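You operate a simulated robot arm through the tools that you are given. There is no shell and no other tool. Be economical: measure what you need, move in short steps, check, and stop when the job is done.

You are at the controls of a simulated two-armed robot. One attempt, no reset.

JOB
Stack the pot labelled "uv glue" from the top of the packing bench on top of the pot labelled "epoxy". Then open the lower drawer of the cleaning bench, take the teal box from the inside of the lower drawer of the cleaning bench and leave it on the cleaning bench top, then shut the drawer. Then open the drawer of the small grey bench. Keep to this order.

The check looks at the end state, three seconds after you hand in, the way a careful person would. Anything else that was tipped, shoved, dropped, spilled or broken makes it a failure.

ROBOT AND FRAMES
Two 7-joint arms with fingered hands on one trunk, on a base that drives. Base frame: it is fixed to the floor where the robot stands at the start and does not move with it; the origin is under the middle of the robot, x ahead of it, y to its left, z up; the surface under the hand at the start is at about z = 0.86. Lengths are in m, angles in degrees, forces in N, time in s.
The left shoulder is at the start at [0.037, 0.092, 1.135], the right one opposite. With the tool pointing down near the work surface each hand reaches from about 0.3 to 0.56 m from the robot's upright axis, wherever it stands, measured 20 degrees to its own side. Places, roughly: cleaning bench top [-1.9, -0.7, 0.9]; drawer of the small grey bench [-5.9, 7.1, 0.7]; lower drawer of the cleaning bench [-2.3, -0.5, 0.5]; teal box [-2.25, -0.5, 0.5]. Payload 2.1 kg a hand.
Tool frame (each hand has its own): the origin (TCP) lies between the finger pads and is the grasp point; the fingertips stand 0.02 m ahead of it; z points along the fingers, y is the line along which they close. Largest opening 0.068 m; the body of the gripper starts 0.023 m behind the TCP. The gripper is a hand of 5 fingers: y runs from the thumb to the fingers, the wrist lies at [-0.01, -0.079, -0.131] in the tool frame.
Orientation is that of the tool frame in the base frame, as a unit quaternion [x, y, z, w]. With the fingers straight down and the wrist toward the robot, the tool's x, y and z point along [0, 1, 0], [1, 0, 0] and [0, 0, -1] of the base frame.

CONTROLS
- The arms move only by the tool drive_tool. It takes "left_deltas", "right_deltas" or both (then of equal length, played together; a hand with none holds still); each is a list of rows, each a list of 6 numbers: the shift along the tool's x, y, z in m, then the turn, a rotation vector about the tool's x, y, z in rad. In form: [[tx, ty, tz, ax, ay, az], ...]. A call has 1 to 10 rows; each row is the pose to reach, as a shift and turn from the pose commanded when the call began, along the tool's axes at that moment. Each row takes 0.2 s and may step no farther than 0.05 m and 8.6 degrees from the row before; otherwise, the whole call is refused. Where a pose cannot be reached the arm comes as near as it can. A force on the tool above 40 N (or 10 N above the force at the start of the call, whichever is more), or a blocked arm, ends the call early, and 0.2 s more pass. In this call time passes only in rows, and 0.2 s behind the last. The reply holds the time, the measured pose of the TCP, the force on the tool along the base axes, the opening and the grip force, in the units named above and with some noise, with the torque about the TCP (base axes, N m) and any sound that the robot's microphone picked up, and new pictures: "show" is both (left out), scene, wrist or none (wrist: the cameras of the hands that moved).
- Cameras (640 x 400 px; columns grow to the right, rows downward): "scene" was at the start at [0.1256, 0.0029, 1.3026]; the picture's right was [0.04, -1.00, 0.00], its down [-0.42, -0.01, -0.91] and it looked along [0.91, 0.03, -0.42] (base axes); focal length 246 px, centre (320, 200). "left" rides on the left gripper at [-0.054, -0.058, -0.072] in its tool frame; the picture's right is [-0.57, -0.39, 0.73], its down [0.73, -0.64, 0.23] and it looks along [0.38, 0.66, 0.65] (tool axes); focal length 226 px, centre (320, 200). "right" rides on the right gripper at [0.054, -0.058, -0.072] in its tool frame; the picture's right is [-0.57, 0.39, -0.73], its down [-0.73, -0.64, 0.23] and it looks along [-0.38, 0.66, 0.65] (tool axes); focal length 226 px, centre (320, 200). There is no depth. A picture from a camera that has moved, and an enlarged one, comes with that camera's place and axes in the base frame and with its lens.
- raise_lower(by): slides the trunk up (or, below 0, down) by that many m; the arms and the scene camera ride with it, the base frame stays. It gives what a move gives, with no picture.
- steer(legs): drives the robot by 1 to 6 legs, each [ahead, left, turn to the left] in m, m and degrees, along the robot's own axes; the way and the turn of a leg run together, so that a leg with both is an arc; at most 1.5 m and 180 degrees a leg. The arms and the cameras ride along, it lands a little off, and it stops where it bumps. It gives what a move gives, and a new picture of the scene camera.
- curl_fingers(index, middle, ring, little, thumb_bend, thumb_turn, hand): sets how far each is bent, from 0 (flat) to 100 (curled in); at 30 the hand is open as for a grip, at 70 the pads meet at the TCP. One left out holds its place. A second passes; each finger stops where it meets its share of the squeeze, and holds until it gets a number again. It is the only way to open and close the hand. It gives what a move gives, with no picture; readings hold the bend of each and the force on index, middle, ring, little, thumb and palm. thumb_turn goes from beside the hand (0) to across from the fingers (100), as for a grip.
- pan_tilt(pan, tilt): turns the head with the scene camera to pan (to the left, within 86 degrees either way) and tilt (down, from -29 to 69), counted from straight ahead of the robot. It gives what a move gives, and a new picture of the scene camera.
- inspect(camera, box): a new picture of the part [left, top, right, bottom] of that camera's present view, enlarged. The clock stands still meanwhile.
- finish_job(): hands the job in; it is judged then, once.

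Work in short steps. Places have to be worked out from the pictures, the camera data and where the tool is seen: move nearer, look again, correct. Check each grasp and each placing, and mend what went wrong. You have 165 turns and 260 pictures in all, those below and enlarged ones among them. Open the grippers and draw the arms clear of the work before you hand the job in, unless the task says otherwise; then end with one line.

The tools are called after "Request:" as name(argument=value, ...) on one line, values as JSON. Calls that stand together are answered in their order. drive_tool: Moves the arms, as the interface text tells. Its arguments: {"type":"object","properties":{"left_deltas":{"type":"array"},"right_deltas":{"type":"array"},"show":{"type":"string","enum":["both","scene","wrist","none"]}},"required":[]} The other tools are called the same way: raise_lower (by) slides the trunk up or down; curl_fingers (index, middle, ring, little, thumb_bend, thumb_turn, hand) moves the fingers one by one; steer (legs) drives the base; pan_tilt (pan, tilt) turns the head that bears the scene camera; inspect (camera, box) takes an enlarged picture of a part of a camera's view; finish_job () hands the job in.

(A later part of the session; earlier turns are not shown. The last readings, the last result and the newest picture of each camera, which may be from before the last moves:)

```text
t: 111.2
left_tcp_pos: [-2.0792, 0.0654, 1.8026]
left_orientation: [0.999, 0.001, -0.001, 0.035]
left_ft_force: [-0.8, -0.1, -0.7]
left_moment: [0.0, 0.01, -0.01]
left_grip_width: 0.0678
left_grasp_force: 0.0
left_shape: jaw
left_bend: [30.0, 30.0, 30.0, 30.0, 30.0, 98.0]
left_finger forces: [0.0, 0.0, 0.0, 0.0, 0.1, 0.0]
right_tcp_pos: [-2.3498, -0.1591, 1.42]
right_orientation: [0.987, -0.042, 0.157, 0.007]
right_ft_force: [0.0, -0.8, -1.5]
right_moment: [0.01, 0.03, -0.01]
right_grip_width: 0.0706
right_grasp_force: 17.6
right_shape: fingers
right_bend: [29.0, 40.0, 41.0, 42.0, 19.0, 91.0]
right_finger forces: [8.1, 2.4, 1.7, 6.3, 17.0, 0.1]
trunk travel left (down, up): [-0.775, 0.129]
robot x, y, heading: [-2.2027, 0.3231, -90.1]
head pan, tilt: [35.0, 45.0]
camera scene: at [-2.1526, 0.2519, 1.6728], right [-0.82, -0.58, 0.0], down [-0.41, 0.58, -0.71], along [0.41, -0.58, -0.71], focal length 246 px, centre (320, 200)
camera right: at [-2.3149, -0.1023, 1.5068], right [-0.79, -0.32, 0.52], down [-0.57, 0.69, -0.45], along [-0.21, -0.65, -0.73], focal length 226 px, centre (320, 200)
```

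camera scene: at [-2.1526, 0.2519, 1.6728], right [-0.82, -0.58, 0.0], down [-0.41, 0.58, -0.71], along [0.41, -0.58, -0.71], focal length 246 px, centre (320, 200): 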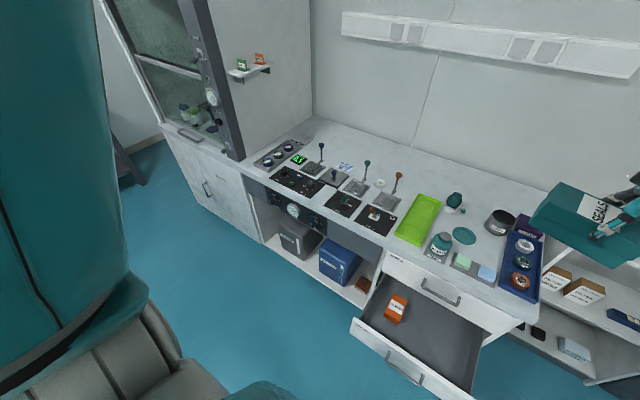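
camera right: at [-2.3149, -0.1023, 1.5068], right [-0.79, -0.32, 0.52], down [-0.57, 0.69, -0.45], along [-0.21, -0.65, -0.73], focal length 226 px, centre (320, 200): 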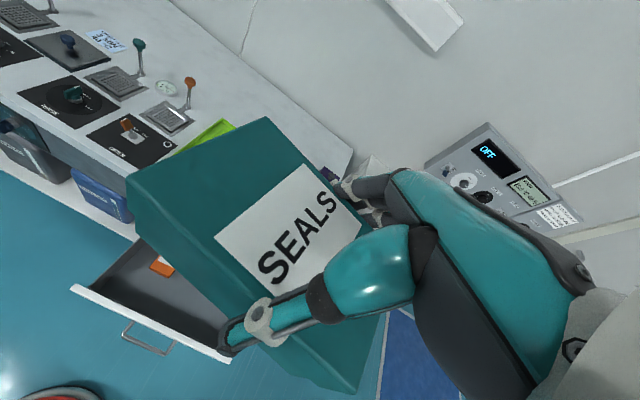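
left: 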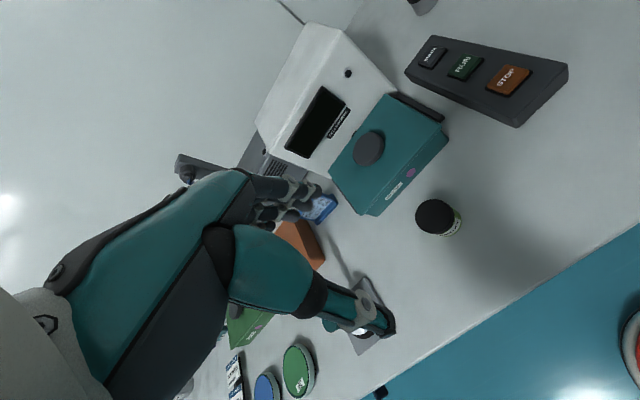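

The box is level and firmly held. I'll drive right 0.65 m, then turn to face the bench's right end.

Request:
steer(legs=[[0, -0.65, 0]])

Request:
steer(legs=[[0, 0, 90]])

Request:
pan_tilt(pan=-35, tilt=50)

```text
t: 114.8
left_tcp_pos: [-2.7205, 0.0671, 1.8038]
left_orientation: [0.999, -0.001, -0.001, 0.034]
left_ft_force: [0.1, 0.2, 0.1]
left_moment: [-0.03, 0.02, 0.0]
left_grip_width: 0.0677
left_grasp_force: 0.0
left_shape: jaw
left_bend: [30.0, 30.0, 30.0, 30.0, 30.0, 98.0]
left_finger forces: [0.1, 0.1, 0.1, 0.1, 0.0, 0.0]
right_tcp_pos: [-2.9937, -0.1575, 1.4209]
right_orientation: [0.986, -0.045, 0.157, 0.007]
right_ft_force: [0.0, 0.9, -0.9]
right_moment: [-0.03, -0.03, -0.05]
right_grip_width: 0.0703
right_grasp_force: 17.8
right_shape: fingers
right_bend: [29.0, 40.0, 41.0, 42.0, 19.0, 91.0]
right_finger forces: [8.0, 2.3, 1.7, 6.3, 17.0, 0.1]
trunk travel left (down, up): [-0.775, 0.129]
robot x, y, heading: [-2.8422, 0.3284, -90.3]
head pan, tilt: [35.0, 45.0]
camera scene: at [-2.794, 0.2517, 1.6729], right [-0.82, -0.57, 0.0], down [-0.4, 0.58, -0.71], along [0.4, -0.58, -0.71], focal length 246 px, centre (320, 200)
```

scene: 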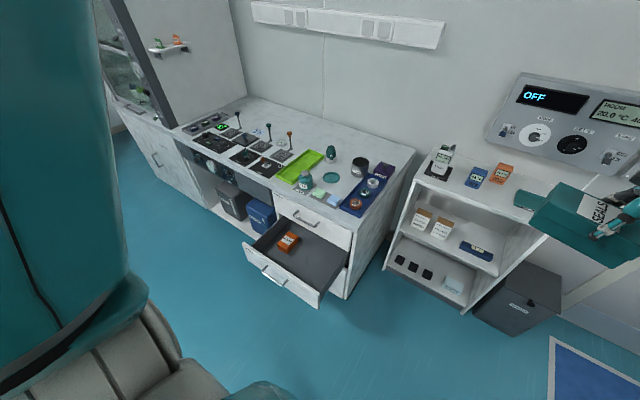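

```text
t: 119.0
left_tcp_pos: [-2.5772, 0.4517, 1.8035]
left_orientation: [0.706, 0.707, 0.023, 0.025]
left_ft_force: [0.3, 0.2, 0.4]
left_moment: [-0.03, 0.01, -0.01]
left_grip_width: 0.0675
left_grasp_force: 0.0
left_shape: jaw
left_bend: [30.0, 30.0, 30.0, 30.0, 30.0, 98.0]
left_finger forces: [0.1, 0.0, 0.1, 0.0, 0.0, 0.0]
right_tcp_pos: [-2.3514, 0.1809, 1.4203]
right_orientation: [0.727, 0.669, 0.114, -0.106]
right_ft_force: [0.2, 0.4, -1.5]
right_moment: [-0.01, 0.01, 0.0]
right_grip_width: 0.07
right_grasp_force: 17.5
right_shape: fingers
right_bend: [30.0, 41.0, 41.0, 42.0, 20.0, 91.0]
right_finger forces: [7.8, 2.3, 1.7, 6.1, 16.5, 0.1]
trunk travel left (down, up): [-0.775, 0.129]
robot x, y, heading: [-2.8401, 0.3283, 0.1]
head pan, tilt: [35.0, 45.0]
camera scene: at [-2.7625, 0.3762, 1.6728], right [0.58, -0.82, 0.0], down [-0.58, -0.41, -0.71], along [0.58, 0.41, -0.71], focal length 246 px, centre (320, 200)
```

scene: 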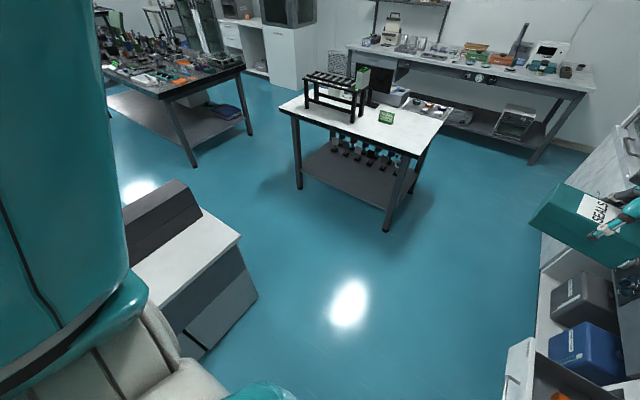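

```text
t: 120.4
left_tcp_pos: [-2.5787, 0.4523, 1.8039]
left_orientation: [0.706, 0.707, 0.023, 0.025]
left_ft_force: [0.0, -0.1, 0.7]
left_moment: [-0.01, -0.03, -0.02]
left_grip_width: 0.0674
left_grasp_force: 0.0
left_shape: jaw
left_bend: [30.0, 30.0, 30.0, 30.0, 30.0, 98.0]
left_finger forces: [0.0, 0.0, 0.0, 0.0, 0.0, 0.1]
right_tcp_pos: [-2.3523, 0.1817, 1.4196]
right_orientation: [0.728, 0.668, 0.115, -0.106]
right_ft_force: [-0.5, 0.3, -1.6]
right_moment: [0.0, -0.04, 0.05]
right_grip_width: 0.07
right_grasp_force: 17.1
right_shape: fingers
right_bend: [30.0, 41.0, 41.0, 42.0, 20.0, 91.0]
right_finger forces: [7.8, 2.2, 1.6, 6.1, 16.5, 0.0]
trunk travel left (down, up): [-0.775, 0.129]
robot x, y, heading: [-2.8405, 0.3317, 0.4]
head pan, tilt: [-35.0, 50.0]
camera scene: at [-2.7656, 0.2854, 1.6659], right [-0.57, -0.82, 0.0], down [-0.63, 0.44, -0.64], along [0.53, -0.37, -0.77], focal length 246 px, centre (320, 200)
```

scene: 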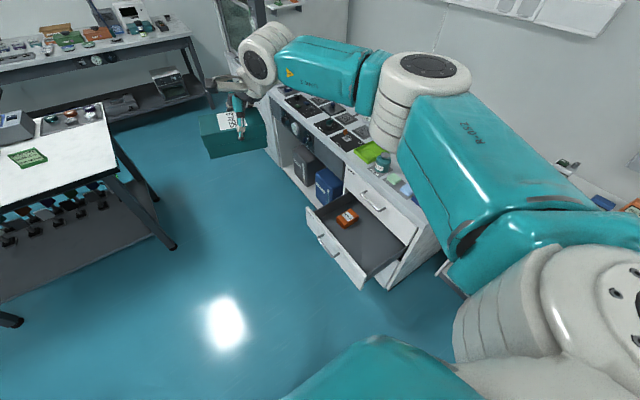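

The path is clear. I'll strafe right 0.60 m toward the bench's right end, with the box well above everything.

Request:
steer(legs=[[0, -0.6, 0]])

Request:
pan_tilt(pan=-20, tilt=60)

```text
t: 123.9
left_tcp_pos: [-2.5766, -0.1625, 1.8038]
left_orientation: [0.709, 0.705, 0.023, 0.025]
left_ft_force: [0.9, -0.1, -0.6]
left_moment: [-0.04, 0.01, -0.01]
left_grip_width: 0.0675
left_grasp_force: 0.1
left_shape: jaw
left_bend: [30.0, 30.0, 30.0, 30.0, 30.0, 98.0]
left_finger forces: [0.1, 0.1, 0.0, 0.1, 0.1, 0.0]
right_tcp_pos: [-2.353, -0.4349, 1.4209]
right_orientation: [0.73, 0.665, 0.116, -0.106]
right_ft_force: [1.1, -0.5, -1.8]
right_moment: [-0.01, -0.01, -0.03]
right_grip_width: 0.0702
right_grasp_force: 17.2
right_shape: fingers
right_bend: [30.0, 41.0, 41.0, 42.0, 20.0, 91.0]
right_finger forces: [7.8, 2.3, 1.6, 6.0, 16.5, 0.0]
trunk travel left (down, up): [-0.775, 0.129]
robot x, y, heading: [-2.8423, -0.283, -0.3]
head pan, tilt: [-35.0, 50.0]
camera scene: at [-2.7665, -0.3272, 1.6659], right [-0.58, -0.82, 0.0], down [-0.63, 0.44, -0.64], along [0.52, -0.37, -0.77], focal length 246 px, centre (320, 200)
```

scene: 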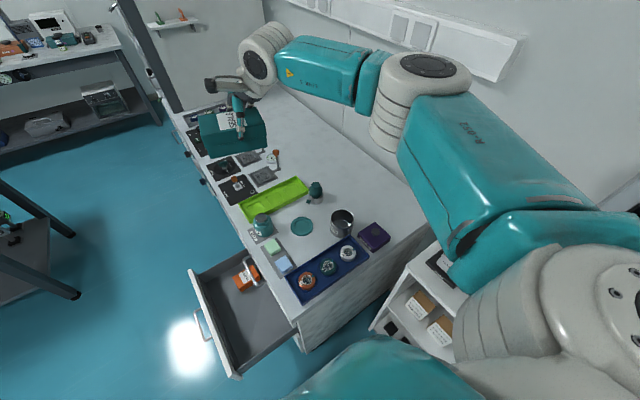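

```text
t: 124.7
left_tcp_pos: [-2.5766, -0.1618, 1.8031]
left_orientation: [0.709, 0.704, 0.024, 0.025]
left_ft_force: [-0.5, -0.3, 0.2]
left_moment: [0.0, 0.0, -0.02]
left_grip_width: 0.0675
left_grasp_force: 0.1
left_shape: jaw
left_bend: [30.0, 30.0, 30.0, 30.0, 30.0, 98.0]
left_finger forces: [0.0, 0.0, 0.1, 0.0, 0.0, 0.1]
right_tcp_pos: [-2.3538, -0.4341, 1.4205]
right_orientation: [0.731, 0.665, 0.115, -0.105]
right_ft_force: [-1.2, -0.2, -1.4]
right_moment: [-0.01, 0.01, -0.01]
right_grip_width: 0.0699
right_grasp_force: 17.4
right_shape: fingers
right_bend: [30.0, 41.0, 41.0, 42.0, 20.0, 91.0]
right_finger forces: [7.8, 2.3, 1.6, 6.1, 16.5, 0.0]
trunk travel left (down, up): [-0.775, 0.129]
robot x, y, heading: [-2.8408, -0.2834, -0.3]
head pan, tilt: [-20.0, 60.0]
camera scene: at [-2.7669, -0.3053, 1.6534], right [-0.35, -0.94, 0.0], down [-0.81, 0.3, -0.5], along [0.47, -0.17, -0.87], focal length 246 px, centre (320, 200)
```

scene: 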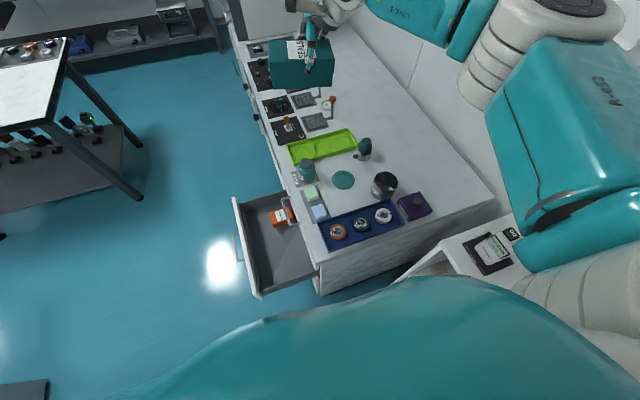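

This is an excellent overhead view. I'll nudge the base forward 0.03 m and right 0.06 m, then lower the trunk 0.30 m and check clearance.

Request:
steer(legs=[[0.03, -0.06, 0.3]])

Request:
raise_lower(by=-0.28)

Request:
pan_tilt(pan=-20, tilt=45)

```text
t: 125.7
left_tcp_pos: [-2.5466, -0.2244, 1.8033]
left_orientation: [0.707, 0.706, 0.024, 0.024]
left_ft_force: [0.1, -0.6, -0.3]
left_moment: [0.04, 0.0, 0.05]
left_grip_width: 0.0674
left_grasp_force: 0.1
left_shape: jaw
left_bend: [30.0, 30.0, 30.0, 30.0, 30.0, 98.0]
left_finger forces: [0.0, 0.1, 0.0, 0.0, 0.0, 0.0]
right_tcp_pos: [-2.3233, -0.4947, 1.4204]
right_orientation: [0.729, 0.666, 0.116, -0.107]
right_ft_force: [0.1, -0.5, -1.2]
right_moment: [0.02, -0.03, -0.05]
right_grip_width: 0.07
right_grasp_force: 16.9
right_shape: fingers
right_bend: [30.0, 41.0, 41.0, 42.0, 20.0, 91.0]
right_finger forces: [7.8, 2.3, 1.7, 6.0, 16.6, 0.0]
trunk travel left (down, up): [-0.775, 0.129]
robot x, y, heading: [-2.8105, -0.3401, -0.1]
head pan, tilt: [-20.0, 60.0]
camera scene: at [-2.7361, -0.3678, 1.6533], right [-0.34, -0.94, 0.0], down [-0.81, 0.3, -0.5], along [0.47, -0.17, -0.87], focal length 246 px, centre (320, 200)
```

scene: 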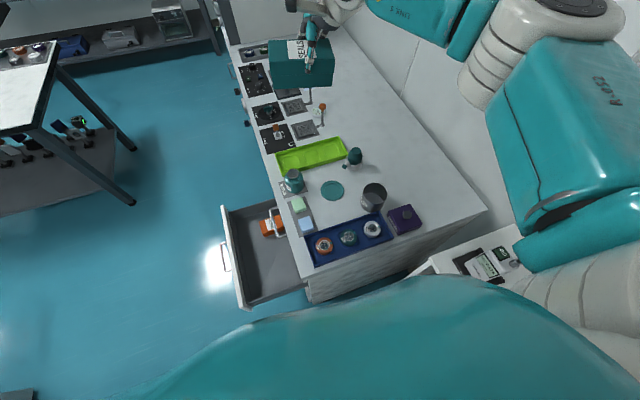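

```text
t: 128.5
left_tcp_pos: [-2.5473, -0.2217, 1.5239]
left_orientation: [0.707, 0.706, 0.023, 0.024]
left_ft_force: [-0.7, -0.3, 0.3]
left_moment: [-0.02, 0.01, -0.02]
left_grip_width: 0.0675
left_grasp_force: 0.1
left_shape: jaw
left_bend: [30.0, 30.0, 30.0, 30.0, 30.0, 98.0]
left_finger forces: [0.0, 0.1, 0.0, 0.1, 0.0, 0.0]
right_tcp_pos: [-2.3239, -0.4936, 1.1407]
right_orientation: [0.729, 0.667, 0.115, -0.105]
right_ft_force: [0.4, -0.1, -1.2]
right_moment: [0.01, -0.01, 0.01]
right_grip_width: 0.0699
right_grasp_force: 16.9
right_shape: fingers
right_bend: [30.0, 41.0, 41.0, 42.0, 20.0, 91.0]
right_finger forces: [7.7, 2.3, 1.6, 6.0, 16.3, 0.1]
trunk travel left (down, up): [-0.495, 0.409]
robot x, y, heading: [-2.8096, -0.3411, 0.2]
head pan, tilt: [-20.0, 60.0]
```

```text
t: 129.2
left_tcp_pos: [-2.5477, -0.2224, 1.5224]
left_orientation: [0.707, 0.706, 0.023, 0.025]
left_ft_force: [-0.2, 0.2, 0.3]
left_moment: [-0.02, -0.03, 0.01]
left_grip_width: 0.0676
left_grasp_force: 0.1
left_shape: jaw
left_bend: [30.0, 30.0, 30.0, 30.0, 30.0, 98.0]
left_finger forces: [0.1, 0.0, 0.0, 0.1, 0.0, 0.0]
right_tcp_pos: [-2.3234, -0.4935, 1.1388]
right_orientation: [0.729, 0.666, 0.116, -0.105]
right_ft_force: [0.7, 0.0, -1.9]
right_moment: [0.01, -0.02, 0.05]
right_grip_width: 0.0699
right_grasp_force: 17.0
right_shape: fingers
right_bend: [30.0, 41.0, 41.0, 42.0, 20.0, 91.0]
right_finger forces: [7.7, 2.4, 1.6, 6.0, 16.4, 0.0]
trunk travel left (down, up): [-0.495, 0.409]
robot x, y, heading: [-2.8117, -0.3421, 0.3]
head pan, tilt: [-20.0, 45.0]
camera scene: at [-2.7132, -0.3711, 1.3925], right [-0.34, -0.94, 0.0], down [-0.67, 0.24, -0.71], along [0.66, -0.24, -0.71], focal length 246 px, centre (320, 200)
```

scene: 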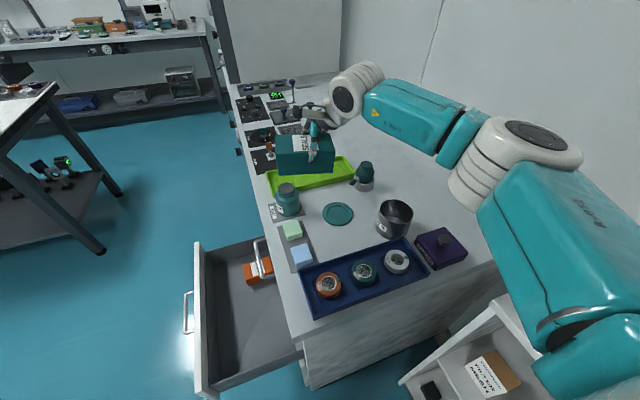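

That patch is too narrow for the thumb beside the blue tray. From this end I can reach the free rear band instead, behind the waste can at about (-2.37, -0.835). I'll move the base closer and turn right 23°, with the box still well above everything.

Request:
steer(legs=[[0.05, -0.125, 0], [0, 0, -23]])

Request:
pan_tilt(pan=-15, tilt=50)

```text
t: 131.7
left_tcp_pos: [-2.472, -0.4556, 1.5226]
left_orientation: [0.832, 0.554, 0.017, 0.028]
left_ft_force: [0.2, 0.2, 0.0]
left_moment: [0.01, 0.01, -0.01]
left_grip_width: 0.0677
left_grasp_force: 0.1
left_shape: jaw
left_bend: [30.0, 30.0, 30.0, 30.0, 30.0, 98.0]
left_finger forces: [0.1, 0.0, 0.0, 0.0, 0.0, 0.1]
right_tcp_pos: [-2.3688, -0.7919, 1.1404]
right_orientation: [0.845, 0.511, 0.134, -0.081]
right_ft_force: [0.5, -0.5, -1.1]
right_moment: [-0.02, -0.02, -0.04]
right_grip_width: 0.0697
right_grasp_force: 17.0
right_shape: fingers
right_bend: [30.0, 41.0, 41.0, 42.0, 20.0, 91.0]
right_finger forces: [7.7, 2.3, 1.6, 5.9, 16.2, 0.0]
trunk travel left (down, up): [-0.495, 0.409]
robot x, y, heading: [-2.7611, -0.4635, -22.6]
head pan, tilt: [-20.0, 45.0]
camera scene: at [-2.6817, -0.5295, 1.3925], right [-0.68, -0.74, 0.0], down [-0.52, 0.48, -0.71], along [0.52, -0.48, -0.71], focal length 246 px, centre (320, 200)
```

scene: 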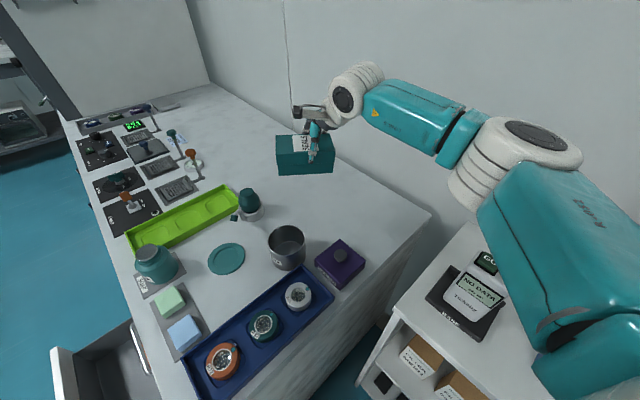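

```text
t: 132.4
left_tcp_pos: [-2.4715, -0.4567, 1.5236]
left_orientation: [0.832, 0.554, 0.019, 0.029]
left_ft_force: [0.4, 0.3, 0.2]
left_moment: [-0.01, 0.03, -0.02]
left_grip_width: 0.0679
left_grasp_force: 0.1
left_shape: jaw
left_bend: [30.0, 30.0, 30.0, 30.0, 30.0, 98.0]
left_finger forces: [0.1, 0.1, 0.0, 0.1, 0.1, 0.0]
right_tcp_pos: [-2.3697, -0.7915, 1.1395]
right_orientation: [0.845, 0.511, 0.134, -0.081]
right_ft_force: [-0.6, -1.1, -1.1]
right_moment: [0.0, 0.01, 0.01]
right_grip_width: 0.0696
right_grasp_force: 16.9
right_shape: fingers
right_bend: [30.0, 41.0, 41.0, 42.0, 20.0, 91.0]
right_finger forces: [7.8, 2.3, 1.7, 6.0, 16.2, 0.0]
trunk travel left (down, up): [-0.495, 0.409]
robot x, y, heading: [-2.7633, -0.4668, -22.4]
head pan, tilt: [-15.0, 50.0]
camera scene: at [-2.6805, -0.5214, 1.3856], right [-0.61, -0.79, 0.0], down [-0.61, 0.47, -0.64], along [0.51, -0.39, -0.77], focal length 246 px, centre (320, 200)
```

scene: 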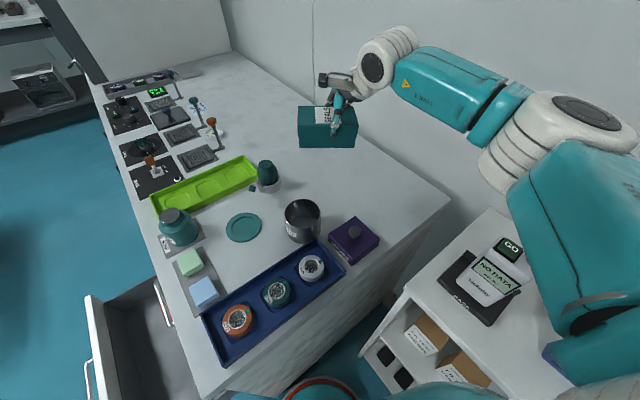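

The rear area is wide open. I'll target the box centre at (-2.38, -0.875), clear of the waste can, the purple box and the wall, moving the hand there and lowering the trunk 0.08 m.

Request:
drive_tool(right_deltas=[[-0.029, 0.01, -0.0094, 0, 0, 0], [-0.058, 0.02, -0.019, 0, 0, 0], [-0.087, 0.03, -0.0283, 0, 0, 0]], show="none")

Request:
raise_lower(by=-0.09)

Request:
pan_tilt(pan=-22, tilt=45)

Request:
inspect(camera="right", box=[0, 0, 640, 400])

```text
t: 133.2
left_tcp_pos: [-2.4722, -0.4556, 1.5246]
left_orientation: [0.832, 0.554, 0.018, 0.03]
left_ft_force: [0.2, -0.2, 0.1]
left_moment: [0.03, -0.03, -0.01]
left_grip_width: 0.0678
left_grasp_force: 0.1
left_shape: jaw
left_bend: [30.0, 30.0, 30.0, 30.0, 30.0, 98.0]
left_finger forces: [0.0, 0.1, 0.0, 0.0, 0.0, 0.1]
right_tcp_pos: [-2.3905, -0.8831, 1.1386]
right_orientation: [0.846, 0.51, 0.134, -0.08]
right_ft_force: [-1.0, 0.2, -1.3]
right_moment: [-0.02, 0.01, 0.04]
right_grip_width: 0.0699
right_grasp_force: 16.5
right_shape: fingers
right_bend: [30.0, 41.0, 41.0, 42.0, 20.0, 91.0]
right_finger forces: [7.6, 2.2, 1.6, 5.8, 16.0, 0.0]
right hand out of reach, approached as far as the arm can: row 3
trunk travel left (down, up): [-0.495, 0.409]
robot x, y, heading: [-2.7599, -0.4667, -22.7]
head pan, tilt: [-15.0, 50.0]
```

```text
t: 134.4
left_tcp_pos: [-2.4716, -0.4566, 1.4333]
left_orientation: [0.832, 0.554, 0.019, 0.03]
left_ft_force: [0.3, 0.3, -0.7]
left_moment: [0.02, -0.01, -0.01]
left_grip_width: 0.0677
left_grasp_force: 0.0
left_shape: jaw
left_bend: [30.0, 30.0, 30.0, 30.0, 30.0, 98.0]
left_finger forces: [0.1, 0.0, 0.0, 0.0, 0.0, 0.0]
right_tcp_pos: [-2.3898, -0.883, 1.0498]
right_orientation: [0.845, 0.511, 0.134, -0.08]
right_ft_force: [-0.2, -0.4, -1.3]
right_moment: [-0.05, 0.0, 0.0]
right_grip_width: 0.0696
right_grasp_force: 16.8
right_shape: fingers
right_bend: [30.0, 41.0, 41.0, 42.0, 20.0, 91.0]
right_finger forces: [7.5, 2.3, 1.6, 5.7, 16.0, 0.0]
trunk travel left (down, up): [-0.405, 0.499]
robot x, y, heading: [-2.764, -0.466, -22.5]
head pan, tilt: [-15.0, 50.0]
```

```text
t: 135.1
left_tcp_pos: [-2.4733, -0.4559, 1.434]
left_orientation: [0.832, 0.553, 0.018, 0.029]
left_ft_force: [-0.6, 0.8, -0.2]
left_moment: [-0.01, 0.0, -0.01]
left_grip_width: 0.0678
left_grasp_force: 0.1
left_shape: jaw
left_bend: [30.0, 30.0, 30.0, 30.0, 30.0, 98.0]
left_finger forces: [0.1, 0.1, 0.1, 0.0, 0.1, 0.1]
right_tcp_pos: [-2.3875, -0.8822, 1.0499]
right_orientation: [0.845, 0.511, 0.134, -0.081]
right_ft_force: [1.3, 0.8, -0.7]
right_moment: [-0.01, 0.01, -0.05]
right_grip_width: 0.0697
right_grasp_force: 16.2
right_shape: fingers
right_bend: [30.0, 41.0, 41.0, 42.0, 20.0, 91.0]
right_finger forces: [7.7, 2.4, 1.6, 5.8, 16.0, 0.1]
trunk travel left (down, up): [-0.405, 0.499]
robot x, y, heading: [-2.7619, -0.468, -22.5]
head pan, tilt: [-22.0, 45.0]
camera scene: at [-2.6759, -0.5346, 1.3021], right [-0.7, -0.71, 0.0], down [-0.5, 0.5, -0.71], along [0.5, -0.5, -0.71], focal length 246 px, centre (320, 200)
```

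scene: 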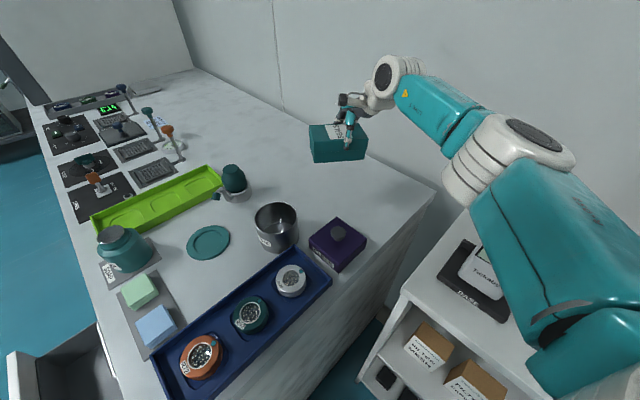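

```text
1.00 times, centred on (320, 200) of right (not enlarged: the box is as wide or as high as the picture)
camera zoom: at [-2.4269, -0.8287, 1.1368], right [-0.01, -0.86, 0.52], down [-0.86, -0.26, -0.45], along [0.51, -0.45, -0.73], focal length 226 px, centre (320, 200)
```

zoom: 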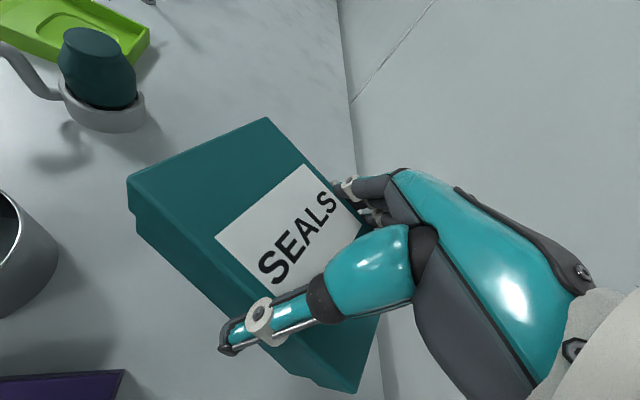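

The drop point is clear of everything. I'll lower the box straight down 0.09 m.

Request:
drive_tool(right_deltas=[[-0.0093, 0, 0.0285, 0, 0, 0], [-0.0186, 0, 0.057, 0, 0, 0], [-0.028, 0, 0.0855, 0, 0, 0]], show="both")

```text
t: 135.9
left_tcp_pos: [-2.4728, -0.4555, 1.4339]
left_orientation: [0.832, 0.553, 0.019, 0.03]
left_ft_force: [0.4, -0.7, 0.4]
left_moment: [0.03, 0.0, 0.02]
left_grip_width: 0.0677
left_grasp_force: 0.1
left_shape: jaw
left_bend: [30.0, 30.0, 30.0, 30.0, 30.0, 98.0]
left_finger forces: [0.0, 0.0, 0.0, 0.0, 0.0, 0.0]
right_tcp_pos: [-2.3903, -0.8804, 0.98]
right_orientation: [0.845, 0.511, 0.134, -0.08]
right_ft_force: [0.2, 1.0, -1.0]
right_moment: [-0.03, -0.03, -0.01]
right_grip_width: 0.0694
right_grasp_force: 16.2
right_shape: fingers
right_bend: [30.0, 41.0, 41.0, 42.0, 21.0, 92.0]
right_finger forces: [7.4, 2.3, 1.5, 5.8, 15.6, 0.1]
right hand out of reach, approached as far as the arm can: row 3
trunk travel left (down, up): [-0.405, 0.499]
robot x, y, heading: [-2.7609, -0.4651, -22.5]
head pan, tilt: [-22.0, 45.0]
camera scene: at [-2.6759, -0.5346, 1.3021], right [-0.7, -0.71, 0.0], down [-0.5, 0.5, -0.71], along [0.5, -0.5, -0.71], focal length 246 px, centre (320, 200)
camera right: at [-2.4282, -0.8264, 1.0662], right [-0.01, -0.86, 0.52], down [-0.86, -0.26, -0.45], along [0.51, -0.45, -0.73], focal length 226 px, centre (320, 200)
```

scene: 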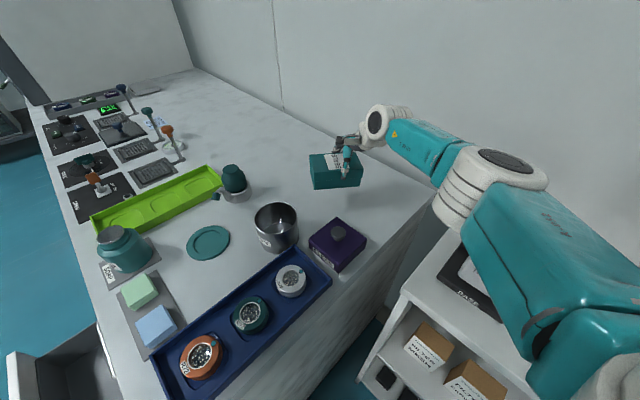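
right: 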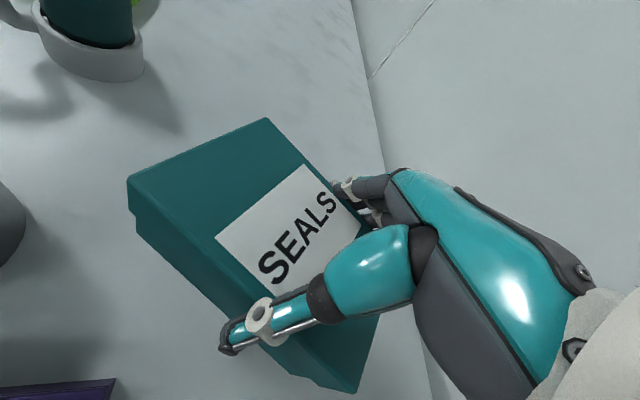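

The arm is at its downward limit, so I'll lower the remainder with the trunk, 4 cm first.

Request:
raise_lower(by=-0.04)

Request:
inspect(camera="scene", box=[260, 80, 480, 260])

```text
t: 136.8
left_tcp_pos: [-2.4722, -0.4557, 1.3929]
left_orientation: [0.832, 0.554, 0.018, 0.029]
left_ft_force: [-0.1, -0.2, 0.4]
left_moment: [0.02, -0.01, 0.02]
left_grip_width: 0.0677
left_grasp_force: 0.1
left_shape: jaw
left_bend: [30.0, 30.0, 30.0, 30.0, 30.0, 98.0]
left_finger forces: [0.0, 0.0, 0.0, 0.0, 0.0, 0.0]
right_tcp_pos: [-2.3895, -0.8792, 0.9395]
right_orientation: [0.844, 0.512, 0.135, -0.082]
right_ft_force: [-0.6, 0.0, -1.5]
right_moment: [-0.04, 0.02, 0.01]
right_grip_width: 0.0695
right_grasp_force: 16.5
right_shape: fingers
right_bend: [30.0, 41.0, 41.0, 42.0, 21.0, 92.0]
right_finger forces: [7.4, 2.3, 1.5, 5.6, 15.7, 0.0]
trunk travel left (down, up): [-0.365, 0.539]
robot x, y, heading: [-2.7601, -0.4675, -22.7]
head pan, tilt: [-22.0, 45.0]
```

```text
2.22 times, centred on (370, 170) of scene
camera zoom: at [-2.6715, -0.5365, 1.2618], right [-0.7, -0.71, 0.0], down [-0.5, 0.5, -0.71], along [0.5, -0.5, -0.71], focal length 546 px, centre (209, 267)
```

zoom: 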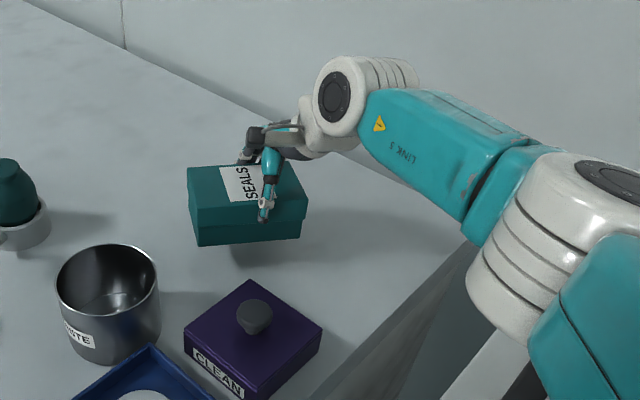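

The shadow shows about 2 cm remaining. I'll lower in small steps.

Request:
raise_lower(by=-0.013)

Request:
inspect(camera="scene", box=[310, 120, 400, 200])

```text
t: 137.4
left_tcp_pos: [-2.4718, -0.4562, 1.3797]
left_orientation: [0.832, 0.554, 0.018, 0.028]
left_ft_force: [-0.2, -0.4, -0.5]
left_moment: [0.03, 0.03, -0.02]
left_grip_width: 0.0677
left_grasp_force: 0.1
left_shape: jaw
left_bend: [30.0, 30.0, 30.0, 30.0, 30.0, 98.0]
left_finger forces: [0.0, 0.0, 0.0, 0.0, 0.0, 0.0]
right_tcp_pos: [-2.3892, -0.881, 0.9266]
right_orientation: [0.845, 0.511, 0.134, -0.081]
right_ft_force: [-0.2, -0.2, -1.2]
right_moment: [0.03, -0.01, 0.04]
right_grip_width: 0.0694
right_grasp_force: 16.2
right_shape: fingers
right_bend: [30.0, 41.0, 41.0, 42.0, 21.0, 92.0]
right_finger forces: [7.4, 2.3, 1.6, 5.6, 15.6, 0.0]
trunk travel left (down, up): [-0.352, 0.552]
robot x, y, heading: [-2.764, -0.4637, -22.5]
head pan, tilt: [-22.0, 45.0]
```

```text
5.00 times, centred on (355, 160) of scene
camera zoom: at [-2.6699, -0.5371, 1.2487], right [-0.7, -0.71, 0.0], down [-0.5, 0.5, -0.71], along [0.5, -0.5, -0.71], focal length 1229 px, centre (145, 400)
```

zoom: 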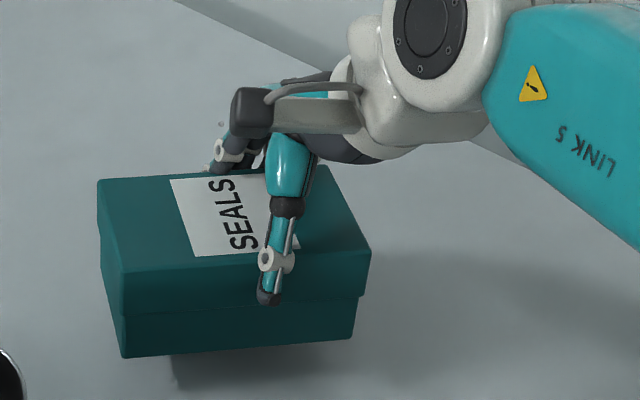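

There's still a small gap. I'll lower 8 mm more.

Request:
raise_lower(by=-0.008)

Request:
inspect(camera="scene", box=[310, 120, 400, 200])

```text
t: 137.9
left_tcp_pos: [-2.4711, -0.4556, 1.3731]
left_orientation: [0.832, 0.554, 0.019, 0.029]
left_ft_force: [0.1, 0.5, -0.4]
left_moment: [-0.01, -0.02, 0.02]
left_grip_width: 0.0676
left_grasp_force: 0.2
left_shape: jaw
left_bend: [30.0, 30.0, 30.0, 30.0, 30.0, 98.0]
left_finger forces: [0.0, 0.0, 0.1, 0.0, 0.1, 0.0]
right_tcp_pos: [-2.3896, -0.8804, 0.9189]
right_orientation: [0.845, 0.511, 0.133, -0.081]
right_ft_force: [-0.3, -0.7, -0.5]
right_moment: [-0.03, -0.01, 0.02]
right_grip_width: 0.0696
right_grasp_force: 16.0
right_shape: fingers
right_bend: [30.0, 41.0, 41.0, 42.0, 21.0, 92.0]
right_finger forces: [7.3, 2.4, 1.6, 5.6, 15.6, 0.0]
trunk travel left (down, up): [-0.344, 0.56]
robot x, y, heading: [-2.7586, -0.4645, -22.7]
head pan, tilt: [-22.0, 45.0]
```

```text
5.00 times, centred on (355, 160) of scene
camera zoom: at [-2.6689, -0.5376, 1.2407], right [-0.7, -0.71, 0.0], down [-0.5, 0.5, -0.71], along [0.5, -0.5, -0.71], focal length 1229 px, centre (145, 400)
```

zoom: 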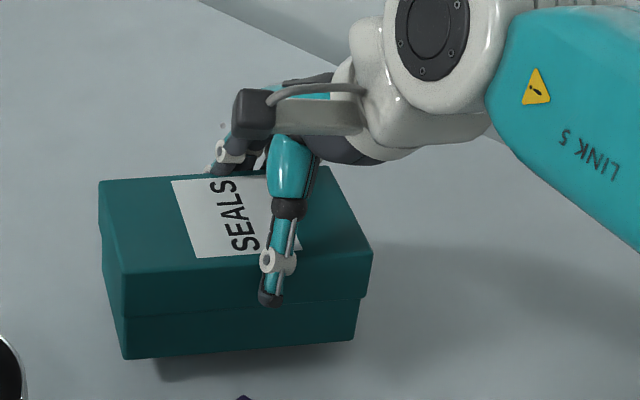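

Nearly down, with the force starting to drop. I'll go 5 mm more.

Request:
raise_lower(by=-0.005)

Request:
inspect(camera="scene", box=[310, 120, 400, 200])

```text
t: 138.5
left_tcp_pos: [-2.4712, -0.4551, 1.3678]
left_orientation: [0.832, 0.554, 0.019, 0.03]
left_ft_force: [0.2, 0.3, 0.4]
left_moment: [-0.01, 0.0, 0.0]
left_grip_width: 0.0676
left_grasp_force: 0.0
left_shape: jaw
left_bend: [30.0, 30.0, 30.0, 30.0, 30.0, 98.0]
left_finger forces: [0.0, 0.0, 0.0, 0.1, 0.0, 0.0]
right_tcp_pos: [-2.389, -0.8808, 0.9142]
right_orientation: [0.845, 0.511, 0.133, -0.081]
right_ft_force: [0.2, 0.5, -1.1]
right_moment: [0.0, -0.03, 0.0]
right_grip_width: 0.0697
right_grasp_force: 16.2
right_shape: fingers
right_bend: [30.0, 41.0, 41.0, 42.0, 21.0, 92.0]
right_finger forces: [7.5, 2.3, 1.6, 5.6, 15.6, 0.0]
trunk travel left (down, up): [-0.339, 0.565]
robot x, y, heading: [-2.7623, -0.4662, -22.5]
head pan, tilt: [-22.0, 45.0]
```

```text
5.00 times, centred on (355, 160) of scene
camera zoom: at [-2.6682, -0.5379, 1.2356], right [-0.7, -0.71, 0.0], down [-0.5, 0.5, -0.71], along [0.5, -0.5, -0.71], focal length 1229 px, centre (145, 400)
```

zoom: 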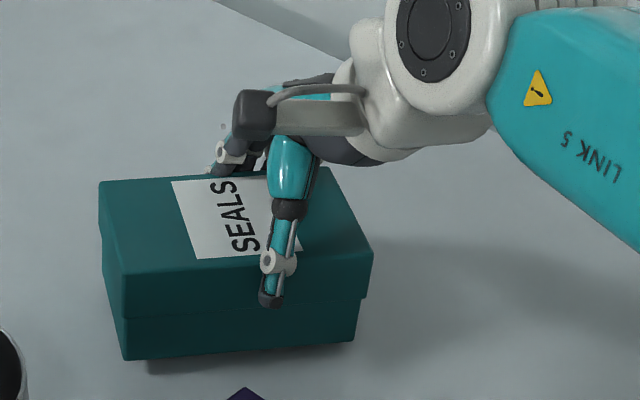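

A few mm remain. I'll lower 5 mm again.

Request:
raise_lower(by=-0.005)

Request:
raise_lower(by=-0.003)

Request:
inspect(camera="scene", box=[310, 120, 400, 200])

```text
t: 139.0
left_tcp_pos: [-2.472, -0.4557, 1.3633]
left_orientation: [0.832, 0.553, 0.019, 0.029]
left_ft_force: [-0.6, 0.9, 0.5]
left_moment: [0.0, 0.0, 0.04]
left_grip_width: 0.0675
left_grasp_force: 0.1
left_shape: jaw
left_bend: [30.0, 30.0, 30.0, 30.0, 30.0, 98.0]
left_finger forces: [0.0, 0.0, 0.0, 0.0, 0.1, 0.0]
right_tcp_pos: [-2.3895, -0.8812, 0.9087]
right_orientation: [0.844, 0.512, 0.135, -0.082]
right_ft_force: [-0.1, 1.1, 2.8]
right_moment: [-0.12, 0.01, 0.06]
right_grip_width: 0.0693
right_grasp_force: 17.0
right_shape: fingers
right_bend: [31.0, 41.0, 41.0, 42.0, 21.0, 91.0]
right_finger forces: [7.2, 2.2, 1.7, 7.3, 16.5, 0.0]
trunk travel left (down, up): [-0.334, 0.57]
robot x, y, heading: [-2.7597, -0.4675, -22.6]
head pan, tilt: [-22.0, 45.0]
```

```text
t: 139.5
left_tcp_pos: [-2.4736, -0.4549, 1.3606]
left_orientation: [0.832, 0.554, 0.018, 0.029]
left_ft_force: [-1.5, 0.4, 0.4]
left_moment: [0.04, 0.0, -0.02]
left_grip_width: 0.068
left_grasp_force: 0.0
left_shape: jaw
left_bend: [30.0, 30.0, 30.0, 30.0, 30.0, 98.0]
left_finger forces: [0.0, 0.1, 0.0, 0.0, 0.0, 0.0]
right_tcp_pos: [-2.3897, -0.8811, 0.9073]
right_orientation: [0.845, 0.511, 0.135, -0.08]
right_ft_force: [-1.6, 1.0, 14.9]
right_moment: [-0.36, -0.18, 0.01]
right_grip_width: 0.0695
right_grasp_force: 19.9
right_shape: fingers
right_bend: [31.0, 41.0, 41.0, 42.0, 20.0, 91.0]
right_finger forces: [8.6, 2.6, 1.7, 8.3, 19.3, 0.0]
trunk travel left (down, up): [-0.331, 0.573]
robot x, y, heading: [-2.7609, -0.4698, -22.6]
head pan, tilt: [-22.0, 45.0]
```

```text
5.00 times, centred on (355, 160) of scene
camera zoom: at [-2.6682, -0.5371, 1.2279], right [-0.7, -0.71, 0.0], down [-0.5, 0.5, -0.71], along [0.5, -0.5, -0.71], focal length 1229 px, centre (145, 400)
```

zoom: 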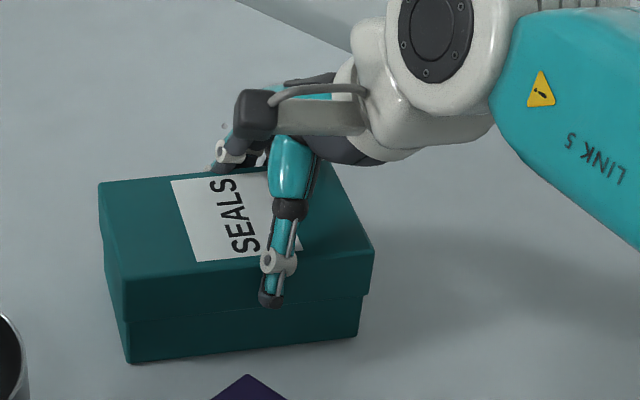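

Contact: 15 N and no gap. The box is down, so I'll release it.

Request:
curl_fingers(hand="right", index=14, middle=14, ring=14, little=14, thumb_bend=5)

Request:
inspect(camera="scene", box=[310, 120, 400, 200])

```text
t: 140.5
left_tcp_pos: [-2.4721, -0.4555, 1.3592]
left_orientation: [0.832, 0.554, 0.019, 0.029]
left_ft_force: [-0.3, 0.1, -0.3]
left_moment: [0.01, 0.01, 0.04]
left_grip_width: 0.068
left_grasp_force: 0.1
left_shape: jaw
left_bend: [30.0, 30.0, 30.0, 30.0, 30.0, 98.0]
left_finger forces: [0.0, 0.1, 0.0, 0.0, 0.0, 0.1]
right_tcp_pos: [-2.3896, -0.8809, 0.9057]
right_orientation: [0.846, 0.511, 0.134, -0.08]
right_ft_force: [-0.5, 1.8, 1.4]
right_moment: [0.03, 0.04, -0.06]
right_grip_width: 0.0891
right_grasp_force: 1.0
right_shape: fingers
right_bend: [14.0, 14.0, 14.0, 14.0, 3.0, 96.0]
right_finger forces: [0.0, 0.1, 0.0, 0.0, 1.7, 0.0]
trunk travel left (down, up): [-0.331, 0.573]
robot x, y, heading: [-2.7624, -0.4656, -22.5]
head pan, tilt: [-22.0, 45.0]
```

```text
5.00 times, centred on (355, 160) of scene
camera zoom: at [-2.6673, -0.538, 1.2276], right [-0.7, -0.71, 0.0], down [-0.5, 0.5, -0.71], along [0.5, -0.5, -0.71], focal length 1229 px, centre (145, 400)
```

zoom: 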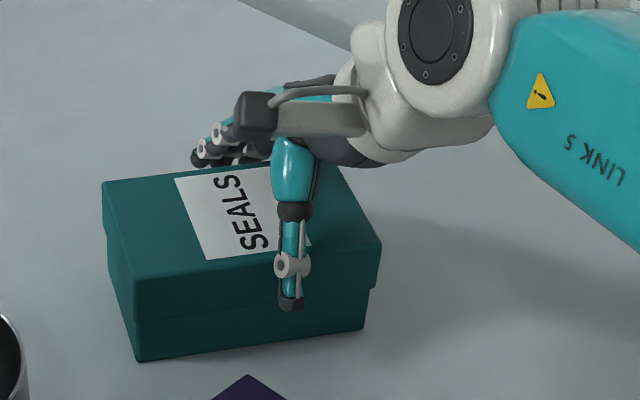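

The thumb still touches lightly. I'll shift the hand 1 cm to the thumb side and then lift with the trunk.

Request:
drive_tool(right_deltas=[[0, -0.01, 0, 0, 0, 0]], show="none")

Request:
raise_lower(by=0.03)

Request:
inspect(camera="scene", box=[290, 100, 420, 220])

```text
t: 140.9
left_tcp_pos: [-2.4722, -0.4546, 1.36]
left_orientation: [0.832, 0.554, 0.018, 0.03]
left_ft_force: [-0.3, 0.6, 0.3]
left_moment: [0.01, -0.02, 0.02]
left_grip_width: 0.0673
left_grasp_force: 0.1
left_shape: jaw
left_bend: [30.0, 30.0, 30.0, 30.0, 30.0, 98.0]
left_finger forces: [0.1, 0.0, 0.0, 0.1, 0.0, 0.1]
right_tcp_pos: [-2.3984, -0.8756, 0.9059]
right_orientation: [0.845, 0.511, 0.134, -0.081]
right_ft_force: [0.9, 0.0, -0.1]
right_moment: [-0.01, 0.02, 0.02]
right_grip_width: 0.0885
right_grasp_force: 0.4
right_shape: fingers
right_bend: [14.0, 14.0, 14.0, 14.0, 5.0, 98.0]
right_finger forces: [0.0, 0.0, 0.0, 0.4, 0.0, 0.0]
trunk travel left (down, up): [-0.331, 0.573]
robot x, y, heading: [-2.7629, -0.4654, -22.4]
head pan, tilt: [-22.0, 45.0]
```

```text
t: 141.7
left_tcp_pos: [-2.4718, -0.4558, 1.3892]
left_orientation: [0.832, 0.553, 0.019, 0.029]
left_ft_force: [-0.1, -0.1, 0.3]
left_moment: [0.02, -0.01, 0.02]
left_grip_width: 0.0677
left_grasp_force: 0.0
left_shape: jaw
left_bend: [30.0, 30.0, 30.0, 30.0, 30.0, 98.0]
left_finger forces: [0.1, 0.0, 0.1, 0.0, 0.0, 0.0]
right_tcp_pos: [-2.3988, -0.8761, 0.9357]
right_orientation: [0.845, 0.511, 0.134, -0.081]
right_ft_force: [0.1, 0.0, 0.2]
right_moment: [-0.01, 0.02, 0.0]
right_grip_width: 0.0888
right_grasp_force: 0.0
right_shape: fingers
right_bend: [14.0, 14.0, 14.0, 14.0, 5.0, 98.0]
right_finger forces: [0.0, 0.0, 0.0, 0.1, 0.0, 0.1]
trunk travel left (down, up): [-0.361, 0.543]
robot x, y, heading: [-2.7602, -0.4663, -22.3]
head pan, tilt: [-22.0, 45.0]
```

```text
3.33 times, centred on (355, 160) of scene
camera zoom: at [-2.6709, -0.5368, 1.2578], right [-0.7, -0.71, 0.0], down [-0.5, 0.5, -0.71], along [0.5, -0.5, -0.71], focal length 819 px, centre (203, 333)
```

zoom: 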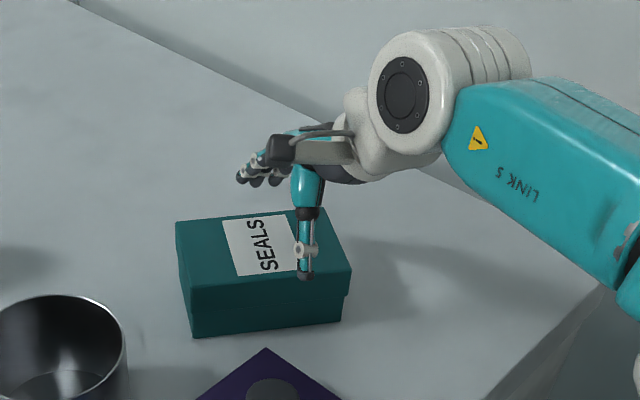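

The box stands free on the bench. I'll raise the trunk and back out by the same route.

Request:
raise_lower(by=0.25)

Request:
steer(legs=[[0, 0, 22.5], [-0.03, 0.8, 0]])

Request:
steer(legs=[[0, 0, -90]])

```text
t: 144.3
left_tcp_pos: [-2.4727, -0.4568, 1.64]
left_orientation: [0.832, 0.554, 0.019, 0.029]
left_ft_force: [0.3, 0.6, 0.6]
left_moment: [-0.02, -0.01, 0.01]
left_grip_width: 0.0678
left_grasp_force: 0.2
left_shape: jaw
left_bend: [30.0, 30.0, 30.0, 30.0, 30.0, 98.0]
left_finger forces: [0.0, 0.1, 0.0, 0.1, 0.1, 0.1]
right_tcp_pos: [-2.3985, -0.876, 1.1856]
right_orientation: [0.846, 0.51, 0.134, -0.08]
right_ft_force: [1.1, 0.3, -0.2]
right_moment: [0.0, 0.01, -0.01]
right_grip_width: 0.0888
right_grasp_force: 0.1
right_shape: fingers
right_bend: [14.0, 14.0, 14.0, 14.0, 5.0, 98.0]
right_finger forces: [0.0, 0.0, 0.0, 0.0, 0.0, 0.0]
trunk travel left (down, up): [-0.611, 0.293]
robot x, y, heading: [-2.7652, -0.4682, -22.3]
head pan, tilt: [-22.0, 45.0]
```

```text
t: 149.8
left_tcp_pos: [-2.5213, 0.4546, 1.6398]
left_orientation: [0.712, 0.701, 0.024, 0.025]
left_ft_force: [0.0, 0.0, -0.3]
left_moment: [0.0, 0.0, 0.01]
left_grip_width: 0.0676
left_grasp_force: 0.0
left_shape: jaw
left_bend: [30.0, 30.0, 30.0, 30.0, 30.0, 98.0]
left_finger forces: [0.1, 0.1, 0.0, 0.1, 0.0, 0.1]
right_tcp_pos: [-2.2967, 0.0933, 1.1856]
right_orientation: [0.734, 0.661, 0.117, -0.104]
right_ft_force: [0.8, -0.1, 0.4]
right_moment: [-0.01, -0.04, -0.02]
right_grip_width: 0.0885
right_grasp_force: 0.0
right_shape: fingers
right_bend: [14.0, 14.0, 14.0, 14.0, 5.0, 98.0]
right_finger forces: [0.0, 0.0, 0.0, 0.1, 0.0, 0.0]
trunk travel left (down, up): [-0.611, 0.293]
robot x, y, heading: [-2.7872, 0.3353, -0.7]
head pan, tilt: [-22.0, 45.0]
camera scene: at [-2.6956, 0.3062, 1.5088], right [-0.39, -0.92, 0.0], down [-0.65, 0.27, -0.71], along [0.65, -0.27, -0.71], focal length 246 px, centre (320, 200)
```

scene: 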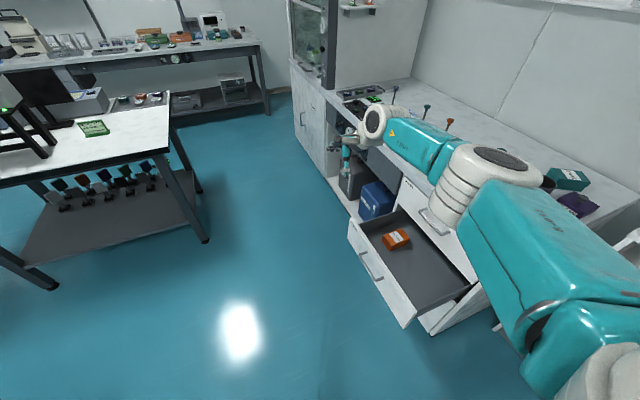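

```text
t: 154.0
left_tcp_pos: [-2.667, 0.0735, 1.6399]
left_orientation: [0.999, -0.006, -0.001, 0.035]
left_ft_force: [0.3, 0.3, 0.4]
left_moment: [-0.01, 0.01, -0.03]
left_grip_width: 0.0677
left_grasp_force: 0.0
left_shape: jaw
left_bend: [30.0, 30.0, 30.0, 30.0, 30.0, 98.0]
left_finger forces: [0.1, 0.1, 0.0, 0.0, 0.0, 0.0]
right_tcp_pos: [-3.0285, -0.1518, 1.1857]
right_orientation: [0.986, -0.048, 0.157, 0.009]
right_ft_force: [0.0, 0.0, 1.4]
right_moment: [0.04, -0.03, 0.03]
right_grip_width: 0.0886
right_grasp_force: 0.1
right_shape: fingers
right_bend: [14.0, 14.0, 14.0, 14.0, 5.0, 98.0]
right_finger forces: [0.0, 0.0, 0.0, 0.0, 0.2, 0.0]
trunk travel left (down, up): [-0.611, 0.293]
robot x, y, heading: [-2.7837, 0.3381, -90.4]
head pan, tilt: [-22.0, 45.0]
camera scene: at [-2.8162, 0.2483, 1.5088], right [-0.92, 0.38, 0.0], down [0.27, 0.65, -0.71], along [-0.27, -0.65, -0.71], focal length 246 px, centre (320, 200)
```

scene: 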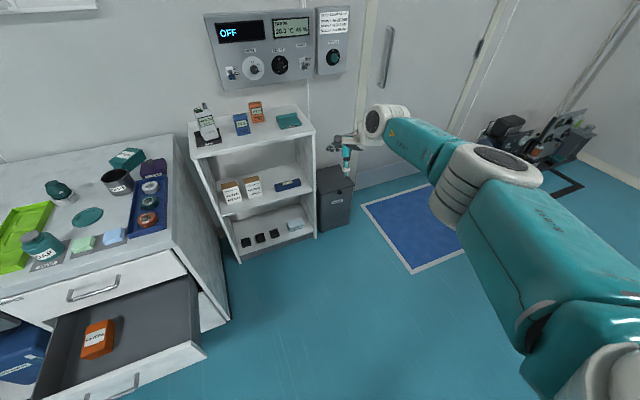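

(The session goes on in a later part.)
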